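You operate a simulated robot arm through the tools that you are given. There is no shell and no other tool. Be economical: measure what you need, move in short steps, check, and stop when the job is done.

You are at the controls of a simulated robot arm. One attempt, no reset.

JOB
Slide the yellow reel along the top of the black table until it stands next to the yellow stopper.

Only the result counts: the job must be done as asked and must still hold three seconds after the hand-in. Knocking over, shifting, dropping, spilling or breaking anything else fails it.

ROBOT AND FRAMES
A 6-joint arm with a two-finger parallel gripper, fixed in place. Base frame: the origin is at the foot of the arm, x ahead of it, y to its left, z up; the work surface is at about z = 810. Readings come in mm, rad, newtons and seconds.
With the tool pointing down near the work surface it reaches from about 260 to 680 mm from the base axis. Its first joint turns from -1.152 to 1.152 rad. Payload 2.9 kg.
The tool frame sits at the grasp point between the pads (the TCP): z along the fingers, y along the line on which they close. The tips reach 30 mm beyond it. Largest opening 110 mm; finger width 20, thickness 10; the body of the gripper, 48 by 112 mm, starts 55 mm behind the TCP.
Orientation is told as [roll, pitch, yaw] about the base's x, y, z axes, in that order, counted from this pose: with the fingers straight down and closing along the base's y, the tool's x points along the base's -x, its y along +y and its z along -z.

CONTROLS
- The arm moves only by the tool drive_tool. Its argument "moves" is a list that holds one entry, the list of rows, each a list of 7 numbers: the closure, from 0 (fully open) to 1 (shut), then the shift along the tool's x, y, z in mm, then the turn, a rotation vector about the tool's x, y, z in rad. In form: [[[hand, tx, ty, tz, rx, ry, rz], ...]]. A call has 1 to 10 rows; each row shifts and turns the commanded pose from where the row before left it, along the tool's axes as they then stand. A row lasts 0.2 s, in which the tool goes at most 50 mm and 0.15 rad; a call with a longer step from one row to the next is refused whole, and so is a gripper value outside its range. Where a pose cannot be reached the arm comes as near as it can. A force on the tool above 40 N (or 10 N above the force at the start of the call, whichever is more), or a blocked arm, ends the call early, and 0.2 s more pass. Each finger travels about 108 mm/s and halts on what it meets, pressing with about 45 N; the grip force reading is that of the motor and also rises with nothing between the fingers. The clock runs only during rows and for 0.2 s after the last one: add rows that do not move to give the fingers time. It gives the time, the measured TCP pose, the force on the tool (base axes), the opening and the grip force at its end, in the units of the frame above (readings bear some noise), and new pictures: "views" is both (left out), scene, wrist or none.
- Cameras (640 x 400 px; columns grow to the right, rows downward): "scene" is fixed at [84.2, 432.4, 1401.4]; the picture's right is [-0.72, -0.69, 0.00], its down [-0.29, 0.31, -0.91] and it looks along [0.62, -0.66, -0.42] (base axes); focal length 376 px, centre (320, 200). "wrist" rides on the gripper at [-36, 0, -57] in the tool frame; the picture's right is [0.00, -1.00, 0.00], its down [0.97, 0.00, -0.24] and it looks along [0.24, 0.00, 0.97] (tool axes); focal length 218 px, centre (320, 200).
- probe_pixels(camera, pixels): for up to 12 pixels [column, row] of the newest picture of that camera ("zoom" is the newest enlarged one), the place [x, y, z] in the base frame of the surface seen there, good to about 2 mm. It takes no simulated time.
- close_up(camera, box): a new picture of the part [left, top, right, bottom] of that camera's present view, enlarged. It takes no simulated time.
- finish_job(): hands the job in; it is judged then, once.

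Keep the steps short. Do not move on a guess: measure, check each grasp and each placing, and mend mistakes. In all there are 60 turns and 120 pictures (those below and enlarged ones count). Leave the gripper open and the arm clear of the work at the hand-in unless told otherwise, and finish with a single line.

The tools are called after ">>>" as name(argument=value, ...) on one line, values as JSON. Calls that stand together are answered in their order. drive_tool: Moves the arm, as the interface text tells. Its arguments: {"type":"object","properties":{"moves":{"type":"array","items":{"type":"array","items":{"type":"array","items":{"type":"number"}}}},"views":{"type":"string","enum":["both","scene","wrist","none"]}},"required":["moves"]} The other tools are called the same way: probe_pixels (camera, pixels) gives the place of the surface under pixels of a picture; close_up (camera, box) takes an enlarged picture of a part of a camera's view; finish_job () hands the job in.

At the start:

```text
clock: 0.0
position: [456.1, -177.3, 1074.9]
orientation: [0.001, -0.001, 0.0]
contact_force: [0.3, 0.6, 0.5]
grip_width: 110.1
gripper_force: 0.1
```

scene: 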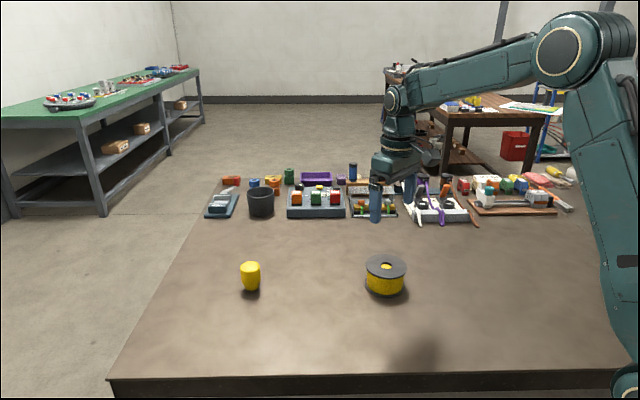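
wrist: 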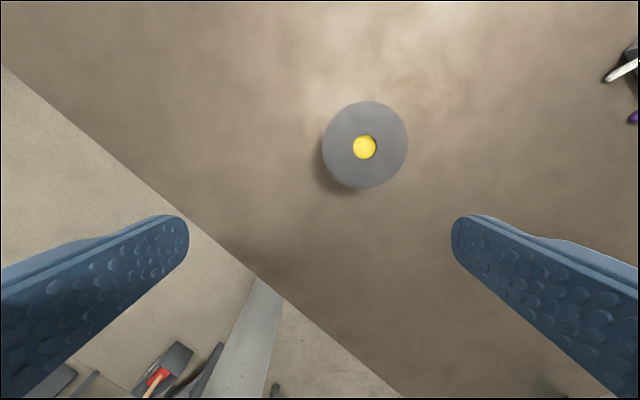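

I see a reel at scene (385,275) and a yellow stopper at about (250,275). I'll measure both first.

>>> probe_pixels(camera="scene", pixels=[[385, 264], [385, 288], [366, 268], [406, 268], [385, 257], [250, 265], [250, 283], [241, 275], [259, 275], [320, 300], [250, 294], [376, 222]])

>>> probe_pixels(camera="wrist", pixels=[[364, 147], [365, 103], [365, 186], [324, 145], [406, 145], [345, 145], [364, 170], [250, 100]])

>>> close_up(camera="scene", box=[210, 230, 450, 380])

>>> close_up(camera="scene", box=[190, 150, 590, 240])

```text
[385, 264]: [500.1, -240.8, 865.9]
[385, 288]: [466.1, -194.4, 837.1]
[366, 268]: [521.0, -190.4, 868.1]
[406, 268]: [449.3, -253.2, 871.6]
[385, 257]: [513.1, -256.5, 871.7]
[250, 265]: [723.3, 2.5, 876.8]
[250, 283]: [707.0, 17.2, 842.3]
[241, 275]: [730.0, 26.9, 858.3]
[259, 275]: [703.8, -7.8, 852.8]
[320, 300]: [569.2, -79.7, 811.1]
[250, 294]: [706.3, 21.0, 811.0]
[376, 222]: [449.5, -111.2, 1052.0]
```

```text
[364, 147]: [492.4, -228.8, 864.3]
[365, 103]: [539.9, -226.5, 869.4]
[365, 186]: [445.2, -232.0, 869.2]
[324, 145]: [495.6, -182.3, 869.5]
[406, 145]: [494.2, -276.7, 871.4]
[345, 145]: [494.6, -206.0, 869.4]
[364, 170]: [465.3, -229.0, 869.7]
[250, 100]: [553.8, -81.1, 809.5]
```

```text
2.67 times, centred on (330, 305) of scene
```

zoom: 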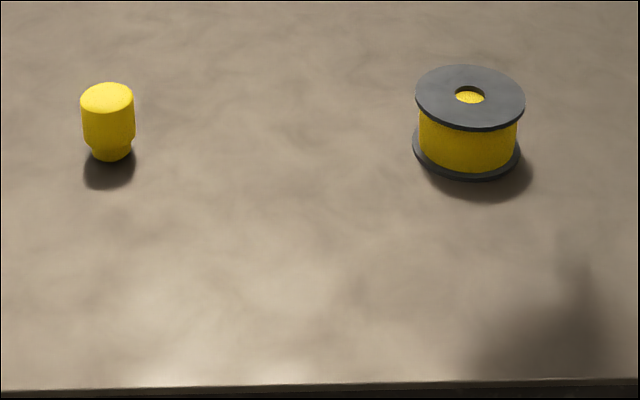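

```text
1.60 times, centred on (390, 195) of scene
```

zoom: 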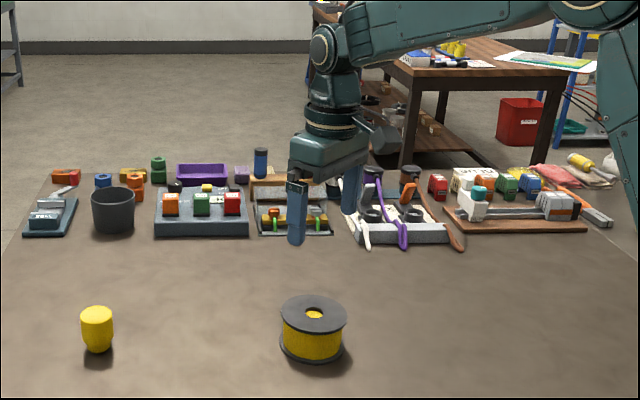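

The reel's centre is about (492.5, -229.5). It is 95 mm across and its top is at z 870. The stopper stands near (718, 7). Fingers closing along y should fit around the reel, so I'll go above it and come down partway, and measure the stopper more finely.

>>> drive_tool(moves=[[[0, -18.2, -26.1, 0, 0, 0, 0], [0, -18.2, -26.1, 0, 0, 0, 0], [0, 0, 0, 40, 0, 0, 0], [0, 0, 0, 40, 0, 0, 0], [0, 0, 0, 40, 0, 0, 0], [0, 0, 0, 15, 0, 0, 0], [0, 0, 0, 0, 0, 0, 0]]])

>>> close_up(camera="scene", box=[218, 250, 282, 290])

```text
clock: 1.6
position: [494.1, -232.2, 941.9]
orientation: [0.0, 0.001, 0.001]
contact_force: [-0.1, 0.5, -0.5]
grip_width: 110.0
gripper_force: 0.0
```

scene: 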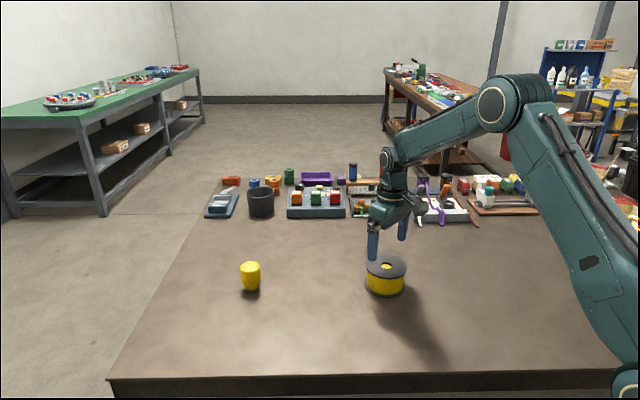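
wrist: 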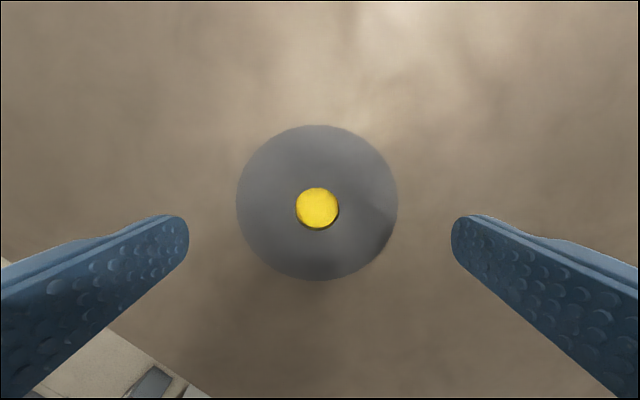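

```text
10.00 times, centred on (250, 270) of scene
```

zoom: 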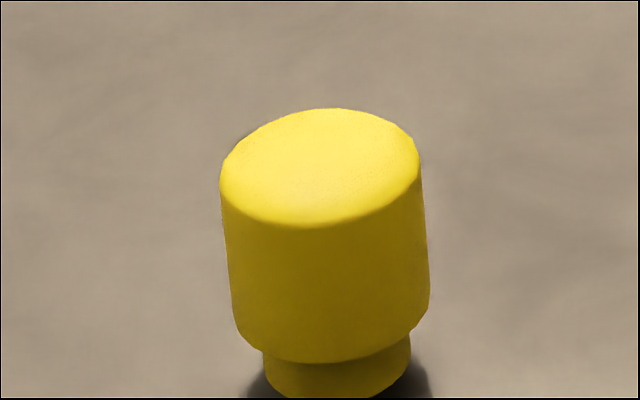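

I'm above the reel, which shows centred at wrist (317,203). Next I'll measure the stopper's edges and check the reel's centre.

>>> probe_pixels(camera="zoom", pixels=[[320, 165], [225, 180], [414, 165], [320, 112], [320, 222], [230, 260], [424, 260], [325, 290], [270, 365], [404, 365], [335, 380]])

>>> probe_pixels(camera="wrist", pixels=[[317, 127], [317, 278], [239, 203], [395, 203], [262, 150], [372, 256], [262, 256], [372, 150]])

```text
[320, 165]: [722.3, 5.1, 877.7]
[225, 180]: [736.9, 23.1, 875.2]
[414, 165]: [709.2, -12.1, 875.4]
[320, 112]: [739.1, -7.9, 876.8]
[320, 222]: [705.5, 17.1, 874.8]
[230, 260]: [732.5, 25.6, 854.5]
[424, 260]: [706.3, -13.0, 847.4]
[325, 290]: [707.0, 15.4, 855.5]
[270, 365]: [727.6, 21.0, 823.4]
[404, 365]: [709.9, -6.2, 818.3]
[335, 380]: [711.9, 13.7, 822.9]
```

```text
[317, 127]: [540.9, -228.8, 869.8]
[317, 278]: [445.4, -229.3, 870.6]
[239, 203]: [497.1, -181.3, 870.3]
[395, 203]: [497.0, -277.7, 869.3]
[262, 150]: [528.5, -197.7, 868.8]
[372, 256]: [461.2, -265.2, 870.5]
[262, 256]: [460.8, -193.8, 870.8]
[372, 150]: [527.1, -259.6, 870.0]
```

The reel's centre is (493, -229.5) with radius 48. The stopper's centre is (722, 5) with radius about 23. I'll shift about 2 mm to centre, then go down to TCP z of about 844 with the tips just above the table.

>>> drive_tool(moves=[[[0, 1, 2, 0, 0, 0, 0], [0, 0, 0, 30, 0, 0, 0], [0, 0, 0, 30, 0, 0, 0], [0, 0, 0, 25, 0, 0, 0], [0, 0, 0, 13, 0, 0, 0], [0, 0, 0, 0, 0, 0, 0]]])

```text
clock: 3.0
position: [493.3, -227.5, 842.2]
orientation: [-0.001, 0.002, 0.0]
contact_force: [0.5, -0.3, 0.3]
grip_width: 110.0
gripper_force: 0.0
```

scene: 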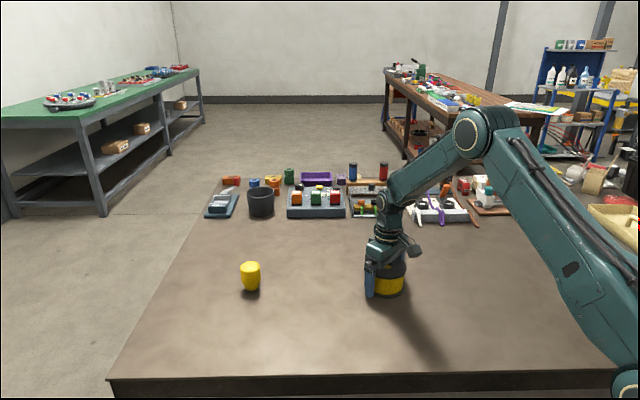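
wrist: 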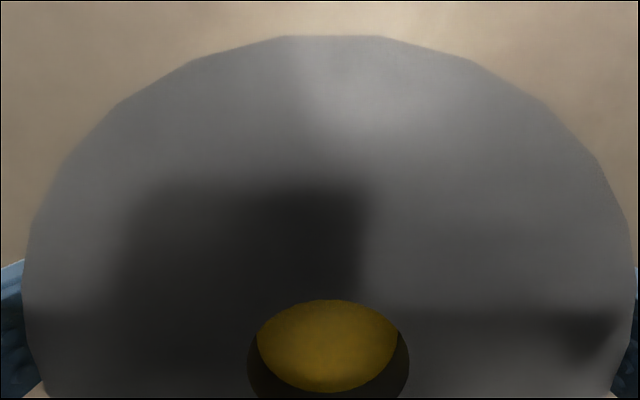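

The fingers straddle the reel with no contact, and the tips are about 2 mm above the table. Now I'll close gently.

>>> drive_tool(moves=[[[0.1, 0, 0, 0, 0, 0, 0], [0.18, 0, 0, 0, 0, 0, 0], [0.18, 0, 0, 0, 0, 0, 0], [0.18, 0, 0, 0, 0, 0, 0]]])

```text
clock: 4.0
position: [492.7, -228.4, 843.4]
orientation: [-0.002, 0.001, 0.001]
contact_force: [0.1, -1.3, 0.8]
grip_width: 98.3
gripper_force: 45.4
```

scene: 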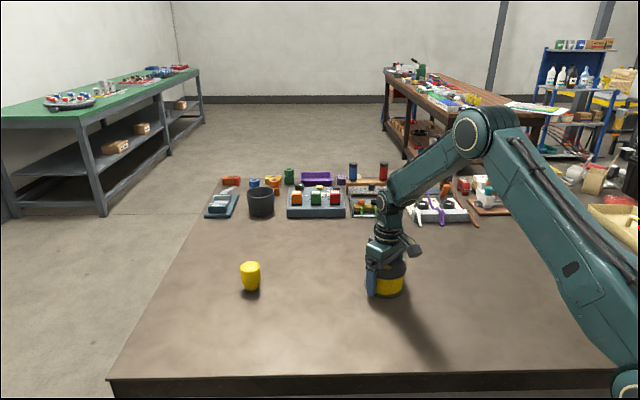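
wrist: 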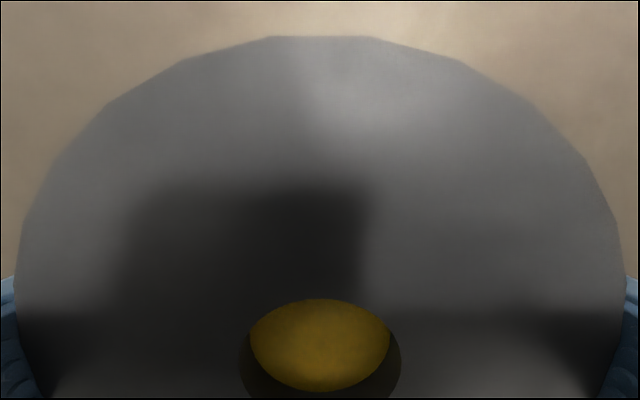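

The reel is held at 98.3 mm with a grip force of 45 N. I'll slide it level toward (590, -30), starting with half the way and then checking.

>>> drive_tool(moves=[[[0.18, -5, 10, 0, 0, 0, 0], [0.18, -10, 20, 0, 0, 0, 0], [0.18, -10, 20, 0, 0, 0, 0], [0.18, -10, 20, 0, 0, 0, 0], [0.18, -10, 20, 0, 0, 0, 0], [0.18, -5, 10, 0, 0, 0, 0]]])

```text
clock: 5.4
position: [540.9, -125.6, 843.0]
orientation: [-0.001, 0.002, 0.001]
contact_force: [-0.5, -0.5, 0.3]
grip_width: 98.7
gripper_force: 45.3
```

scene: 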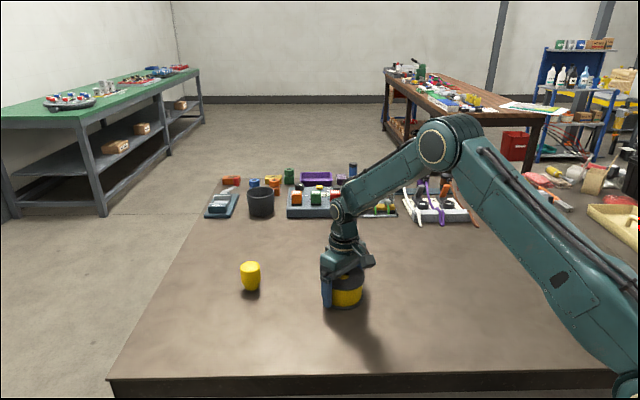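
wrist: 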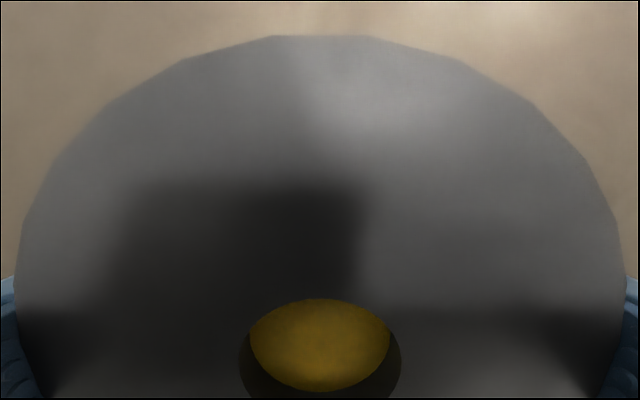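

The reel slides along well and z is steady. Next I go to about (602, 3), in line with the stopper along x.

>>> drive_tool(moves=[[[0.18, -6, 13, 0, 0, 0, 0], [0.18, -10, 22, 0, 0, 0, 0], [0.18, -10, 22, 0, 0, 0, 0], [0.18, -10, 22, 0, 0, 0, 0], [0.18, -10, 22, 0, 0, 0, 0], [0.18, -8, 18, 0, 0, 0, 0], [0.18, -5, 12, 0, 0, 0, 0], [0.18, 0, 0, 0, 0, 0, 0]]])

```text
clock: 7.2
position: [602.6, 5.0, 841.7]
orientation: [0.001, -0.002, 0.001]
contact_force: [-1.9, -6.2, 21.3]
grip_width: 98.4
gripper_force: 45.2
```

scene: 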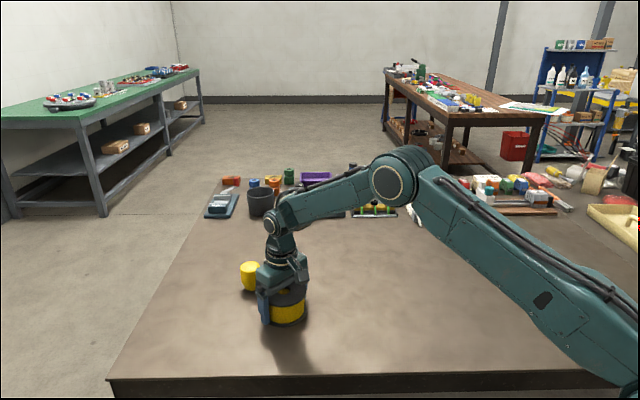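
wrist: 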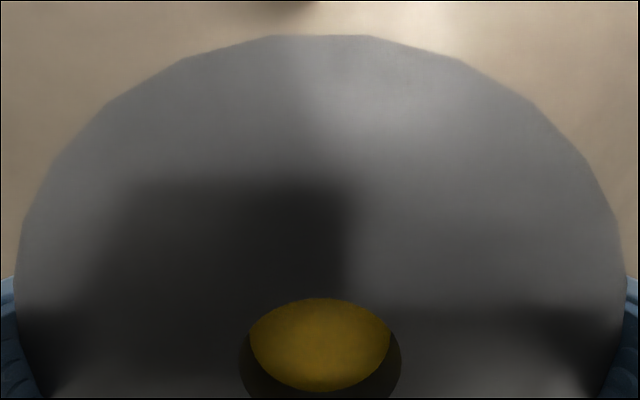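

The upward force of 21 N means I'm pressing slightly on the table, so I'll ease up by 1 mm and advance 28 mm toward the stopper.

>>> drive_tool(moves=[[[0.18, 0, 0, -0.8, 0, 0, 0], [0.18, -7, 0, 0, 0, 0, 0], [0.18, -7, 0, 0, 0, 0, 0], [0.18, -7, 0, 0, 0, 0, 0], [0.18, -7, 0, 0, 0, 0, 0], [0.18, 0, 0, 0, 0, 0, 0]]])

```text
clock: 8.6
position: [627.4, 5.2, 843.9]
orientation: [0.001, 0.0, 0.0]
contact_force: [-6.0, -0.3, 15.6]
grip_width: 98.7
gripper_force: 45.2
```

scene: 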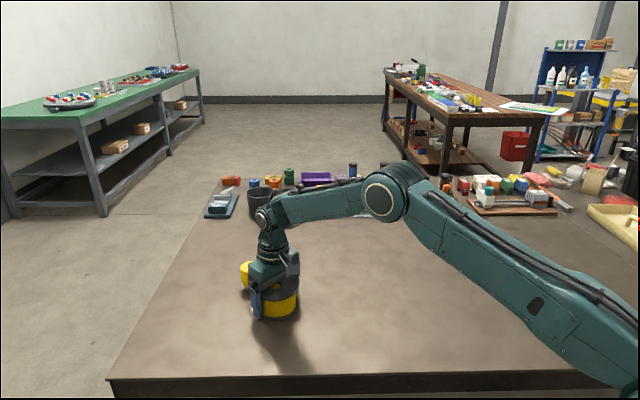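
wrist: 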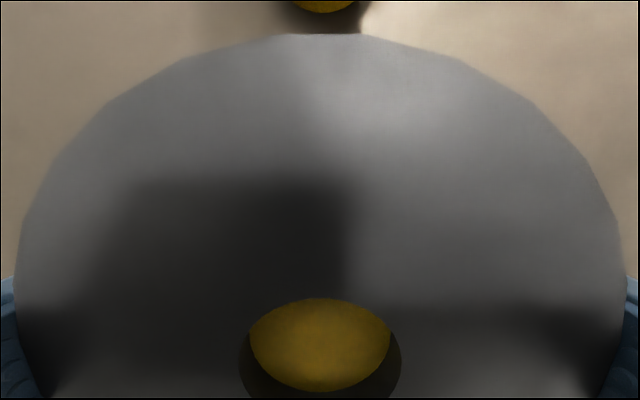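

The stopper's foot shows at wrist (322,6). I'll measure the gap.

>>> probe_pixels(camera="wrist", pixels=[[320, 38], [320, 5], [325, 10], [320, 80], [20, 270], [620, 270]])

>>> close_up(camera="scene", box=[218, 250, 314, 330])

```text
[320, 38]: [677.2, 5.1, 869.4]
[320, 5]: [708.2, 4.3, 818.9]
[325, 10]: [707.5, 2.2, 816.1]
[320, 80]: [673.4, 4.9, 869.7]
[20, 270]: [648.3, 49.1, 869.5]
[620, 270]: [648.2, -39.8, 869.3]
```

```text
5.00 times, centred on (266, 290) of scene
```

zoom: 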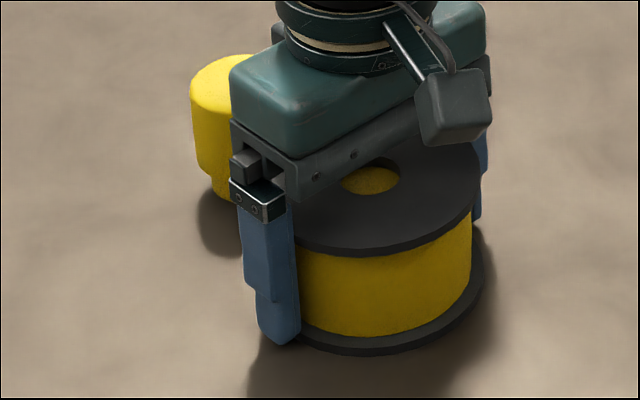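

The reel's front edge is at x 677 and the stopper's nearest face at about 699, so the gap is about 22 mm. I'll advance 14 mm slowly and re-measure.

>>> drive_tool(moves=[[[0.18, -4, 0, 0, 0, 0, 0], [0.18, -4, 0, 0, 0, 0, 0], [0.18, -3, 0, 0, 0, 0, 0], [0.18, -3, 0, 0, 0, 0, 0], [0.18, 0, 0, 0, 0, 0, 0], [0.18, 0, 0, 0, 0, 0, 0]]])

>>> close_up(camera="scene", box=[218, 250, 314, 330])

```text
clock: 10.0
position: [642.4, 4.4, 842.5]
orientation: [0.0, 0.001, 0.001]
contact_force: [-6.1, -0.2, 14.9]
grip_width: 98.5
gripper_force: 44.7
```

scene: 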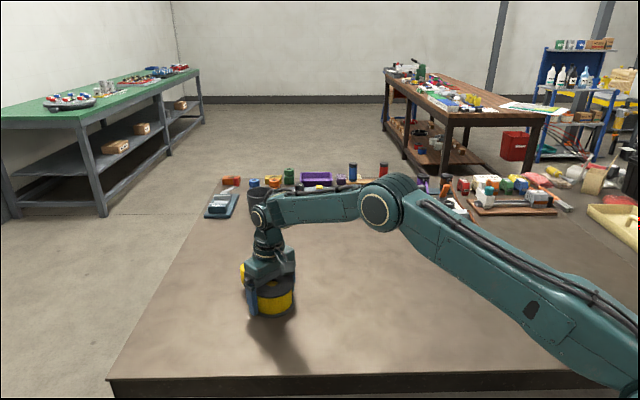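
wrist: 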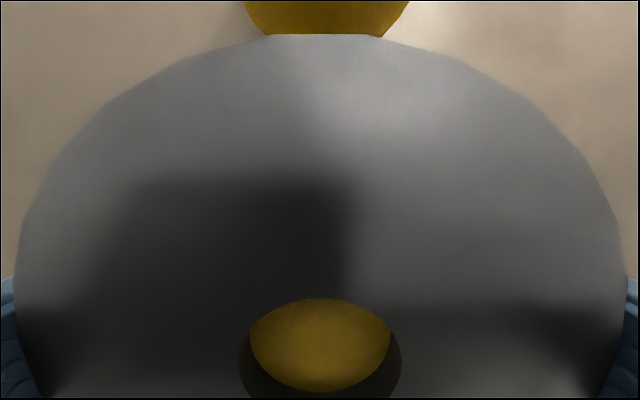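

```text
5.00 times, centred on (266, 290) of scene
```

zoom: 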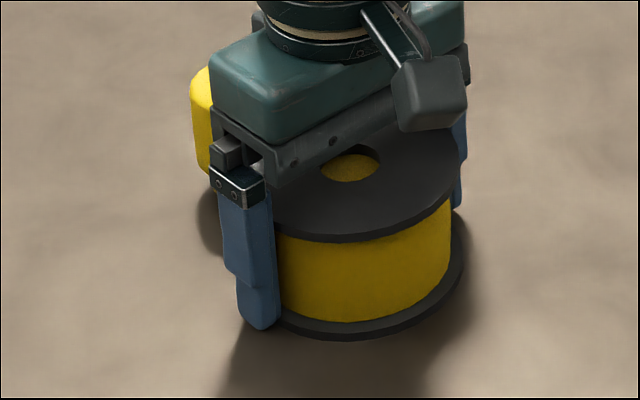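

>>> probe_pixels(camera="wrist", pixels=[[320, 38], [320, 28], [320, 15], [320, 4], [325, 10]])

```text
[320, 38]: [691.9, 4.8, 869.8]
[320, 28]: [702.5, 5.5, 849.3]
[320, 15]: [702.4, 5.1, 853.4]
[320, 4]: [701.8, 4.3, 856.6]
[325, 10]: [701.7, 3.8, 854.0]
```

The gap is now about 10 mm. I'll go 5.5 mm more in small steps.

>>> drive_tool(moves=[[[0.18, -2, 0, 0, 0, 0, 0], [0.18, -2, 0, 0, 0, 0, 0], [0.18, -1.5, 0, 0, 0, 0, 0], [0.18, 0, 0, 0, 0, 0, 0], [0.18, 0, 0, 0, 0, 0, 0]]], views="wrist")

>>> probe_pixels(camera="wrist", pixels=[[320, 38], [320, 28], [320, 15], [320, 4]])

```text
clock: 11.2
position: [646.9, 4.6, 841.9]
orientation: [0.0, 0.001, 0.0]
contact_force: [0.1, 1.9, 2.3]
grip_width: 98.2
gripper_force: 44.8
```

wrist: 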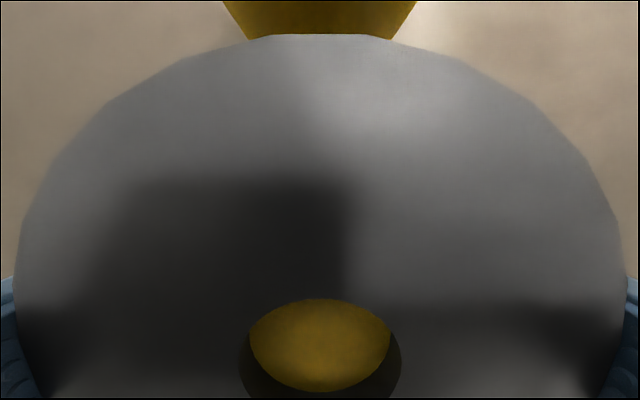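

```text
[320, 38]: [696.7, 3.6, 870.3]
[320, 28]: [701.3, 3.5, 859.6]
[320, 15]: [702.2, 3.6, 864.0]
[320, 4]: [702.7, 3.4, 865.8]
```

The gap is about 5 mm and the stopper hasn't moved. I'll open the fingers and check that they let go.

>>> drive_tool(moves=[[[0.1, 0, 0, 0, 0, 0, 0], [0, 0, 0, 0, 0, 0, 0], [0, 0, 0, 0, 0, 0, 0]]], views="wrist")

>>> probe_pixels(camera="wrist", pixels=[[320, 38], [320, 28], [320, 15], [320, 80]])

```text
clock: 12.0
position: [646.2, 3.2, 842.2]
orientation: [0.0, 0.001, 0.0]
contact_force: [-1.0, 0.1, 0.0]
grip_width: 109.9
gripper_force: 0.1
```

wrist: 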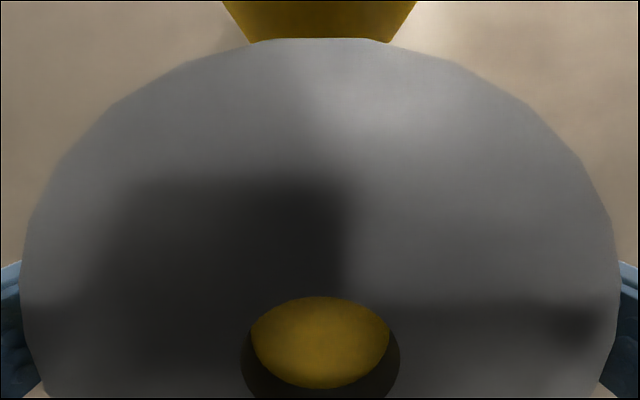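

```text
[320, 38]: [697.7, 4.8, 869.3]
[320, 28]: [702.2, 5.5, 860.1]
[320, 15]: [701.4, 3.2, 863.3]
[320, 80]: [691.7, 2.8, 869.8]
```

The reel is free and both fingers are clear of it. I'll rise straight up slowly and then back off.

>>> drive_tool(moves=[[[0, 0, 0, -10, 0, 0, 0], [0, 0, 0, -20, 0, 0, 0], [0, 0, 0, -30, 0, 0, 0], [0, 0, 0, -40, 0, 0, 0], [0, 0, 0, -40, 0, 0, 0], [0, 35, 0, -20, 0, 0, 0], [0, 40, 0, 0, 0, 0, 0], [0, 40, -20, 0, 0, 0, 0], [0, 40, -20, 0, 0, 0, 0], [0, 0, 0, 0, 0, 0, 0]]])

>>> close_up(camera="scene", box=[210, 240, 330, 330])

```text
clock: 14.2
position: [495.0, -37.9, 1005.0]
orientation: [0.0, 0.0, -0.001]
contact_force: [1.0, -0.5, 0.1]
grip_width: 109.9
gripper_force: 0.1
```

scene: 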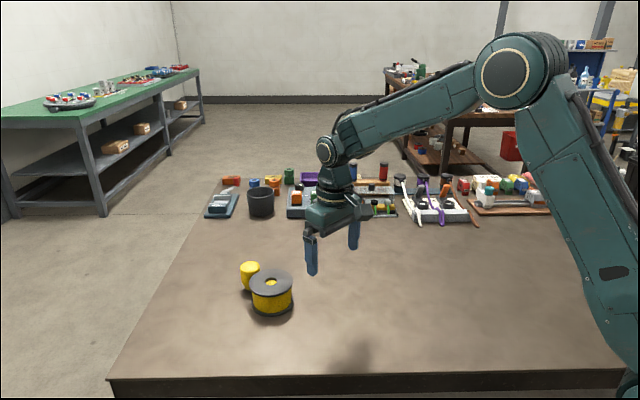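
wrist: 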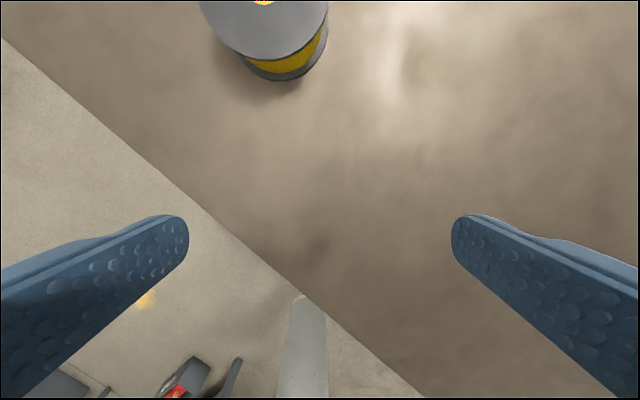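

```text
4.44 times, centred on (270, 285) of scene
```

zoom: 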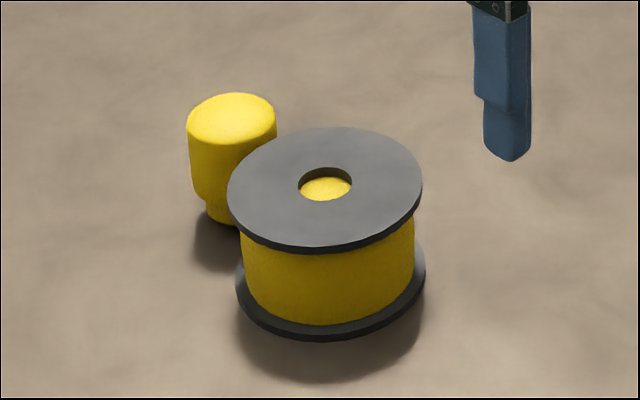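

The reel stands upright about 5 mm from the stopper, which hasn't moved. The arm is clear and the gripper is open, so I'm handing in.

>>> finish_job()

```text
The job is handed in.
```

The yellow reel was slid along the table and now stands upright about 5 mm from the yellow stopper, which did not move, and the job is handed in.
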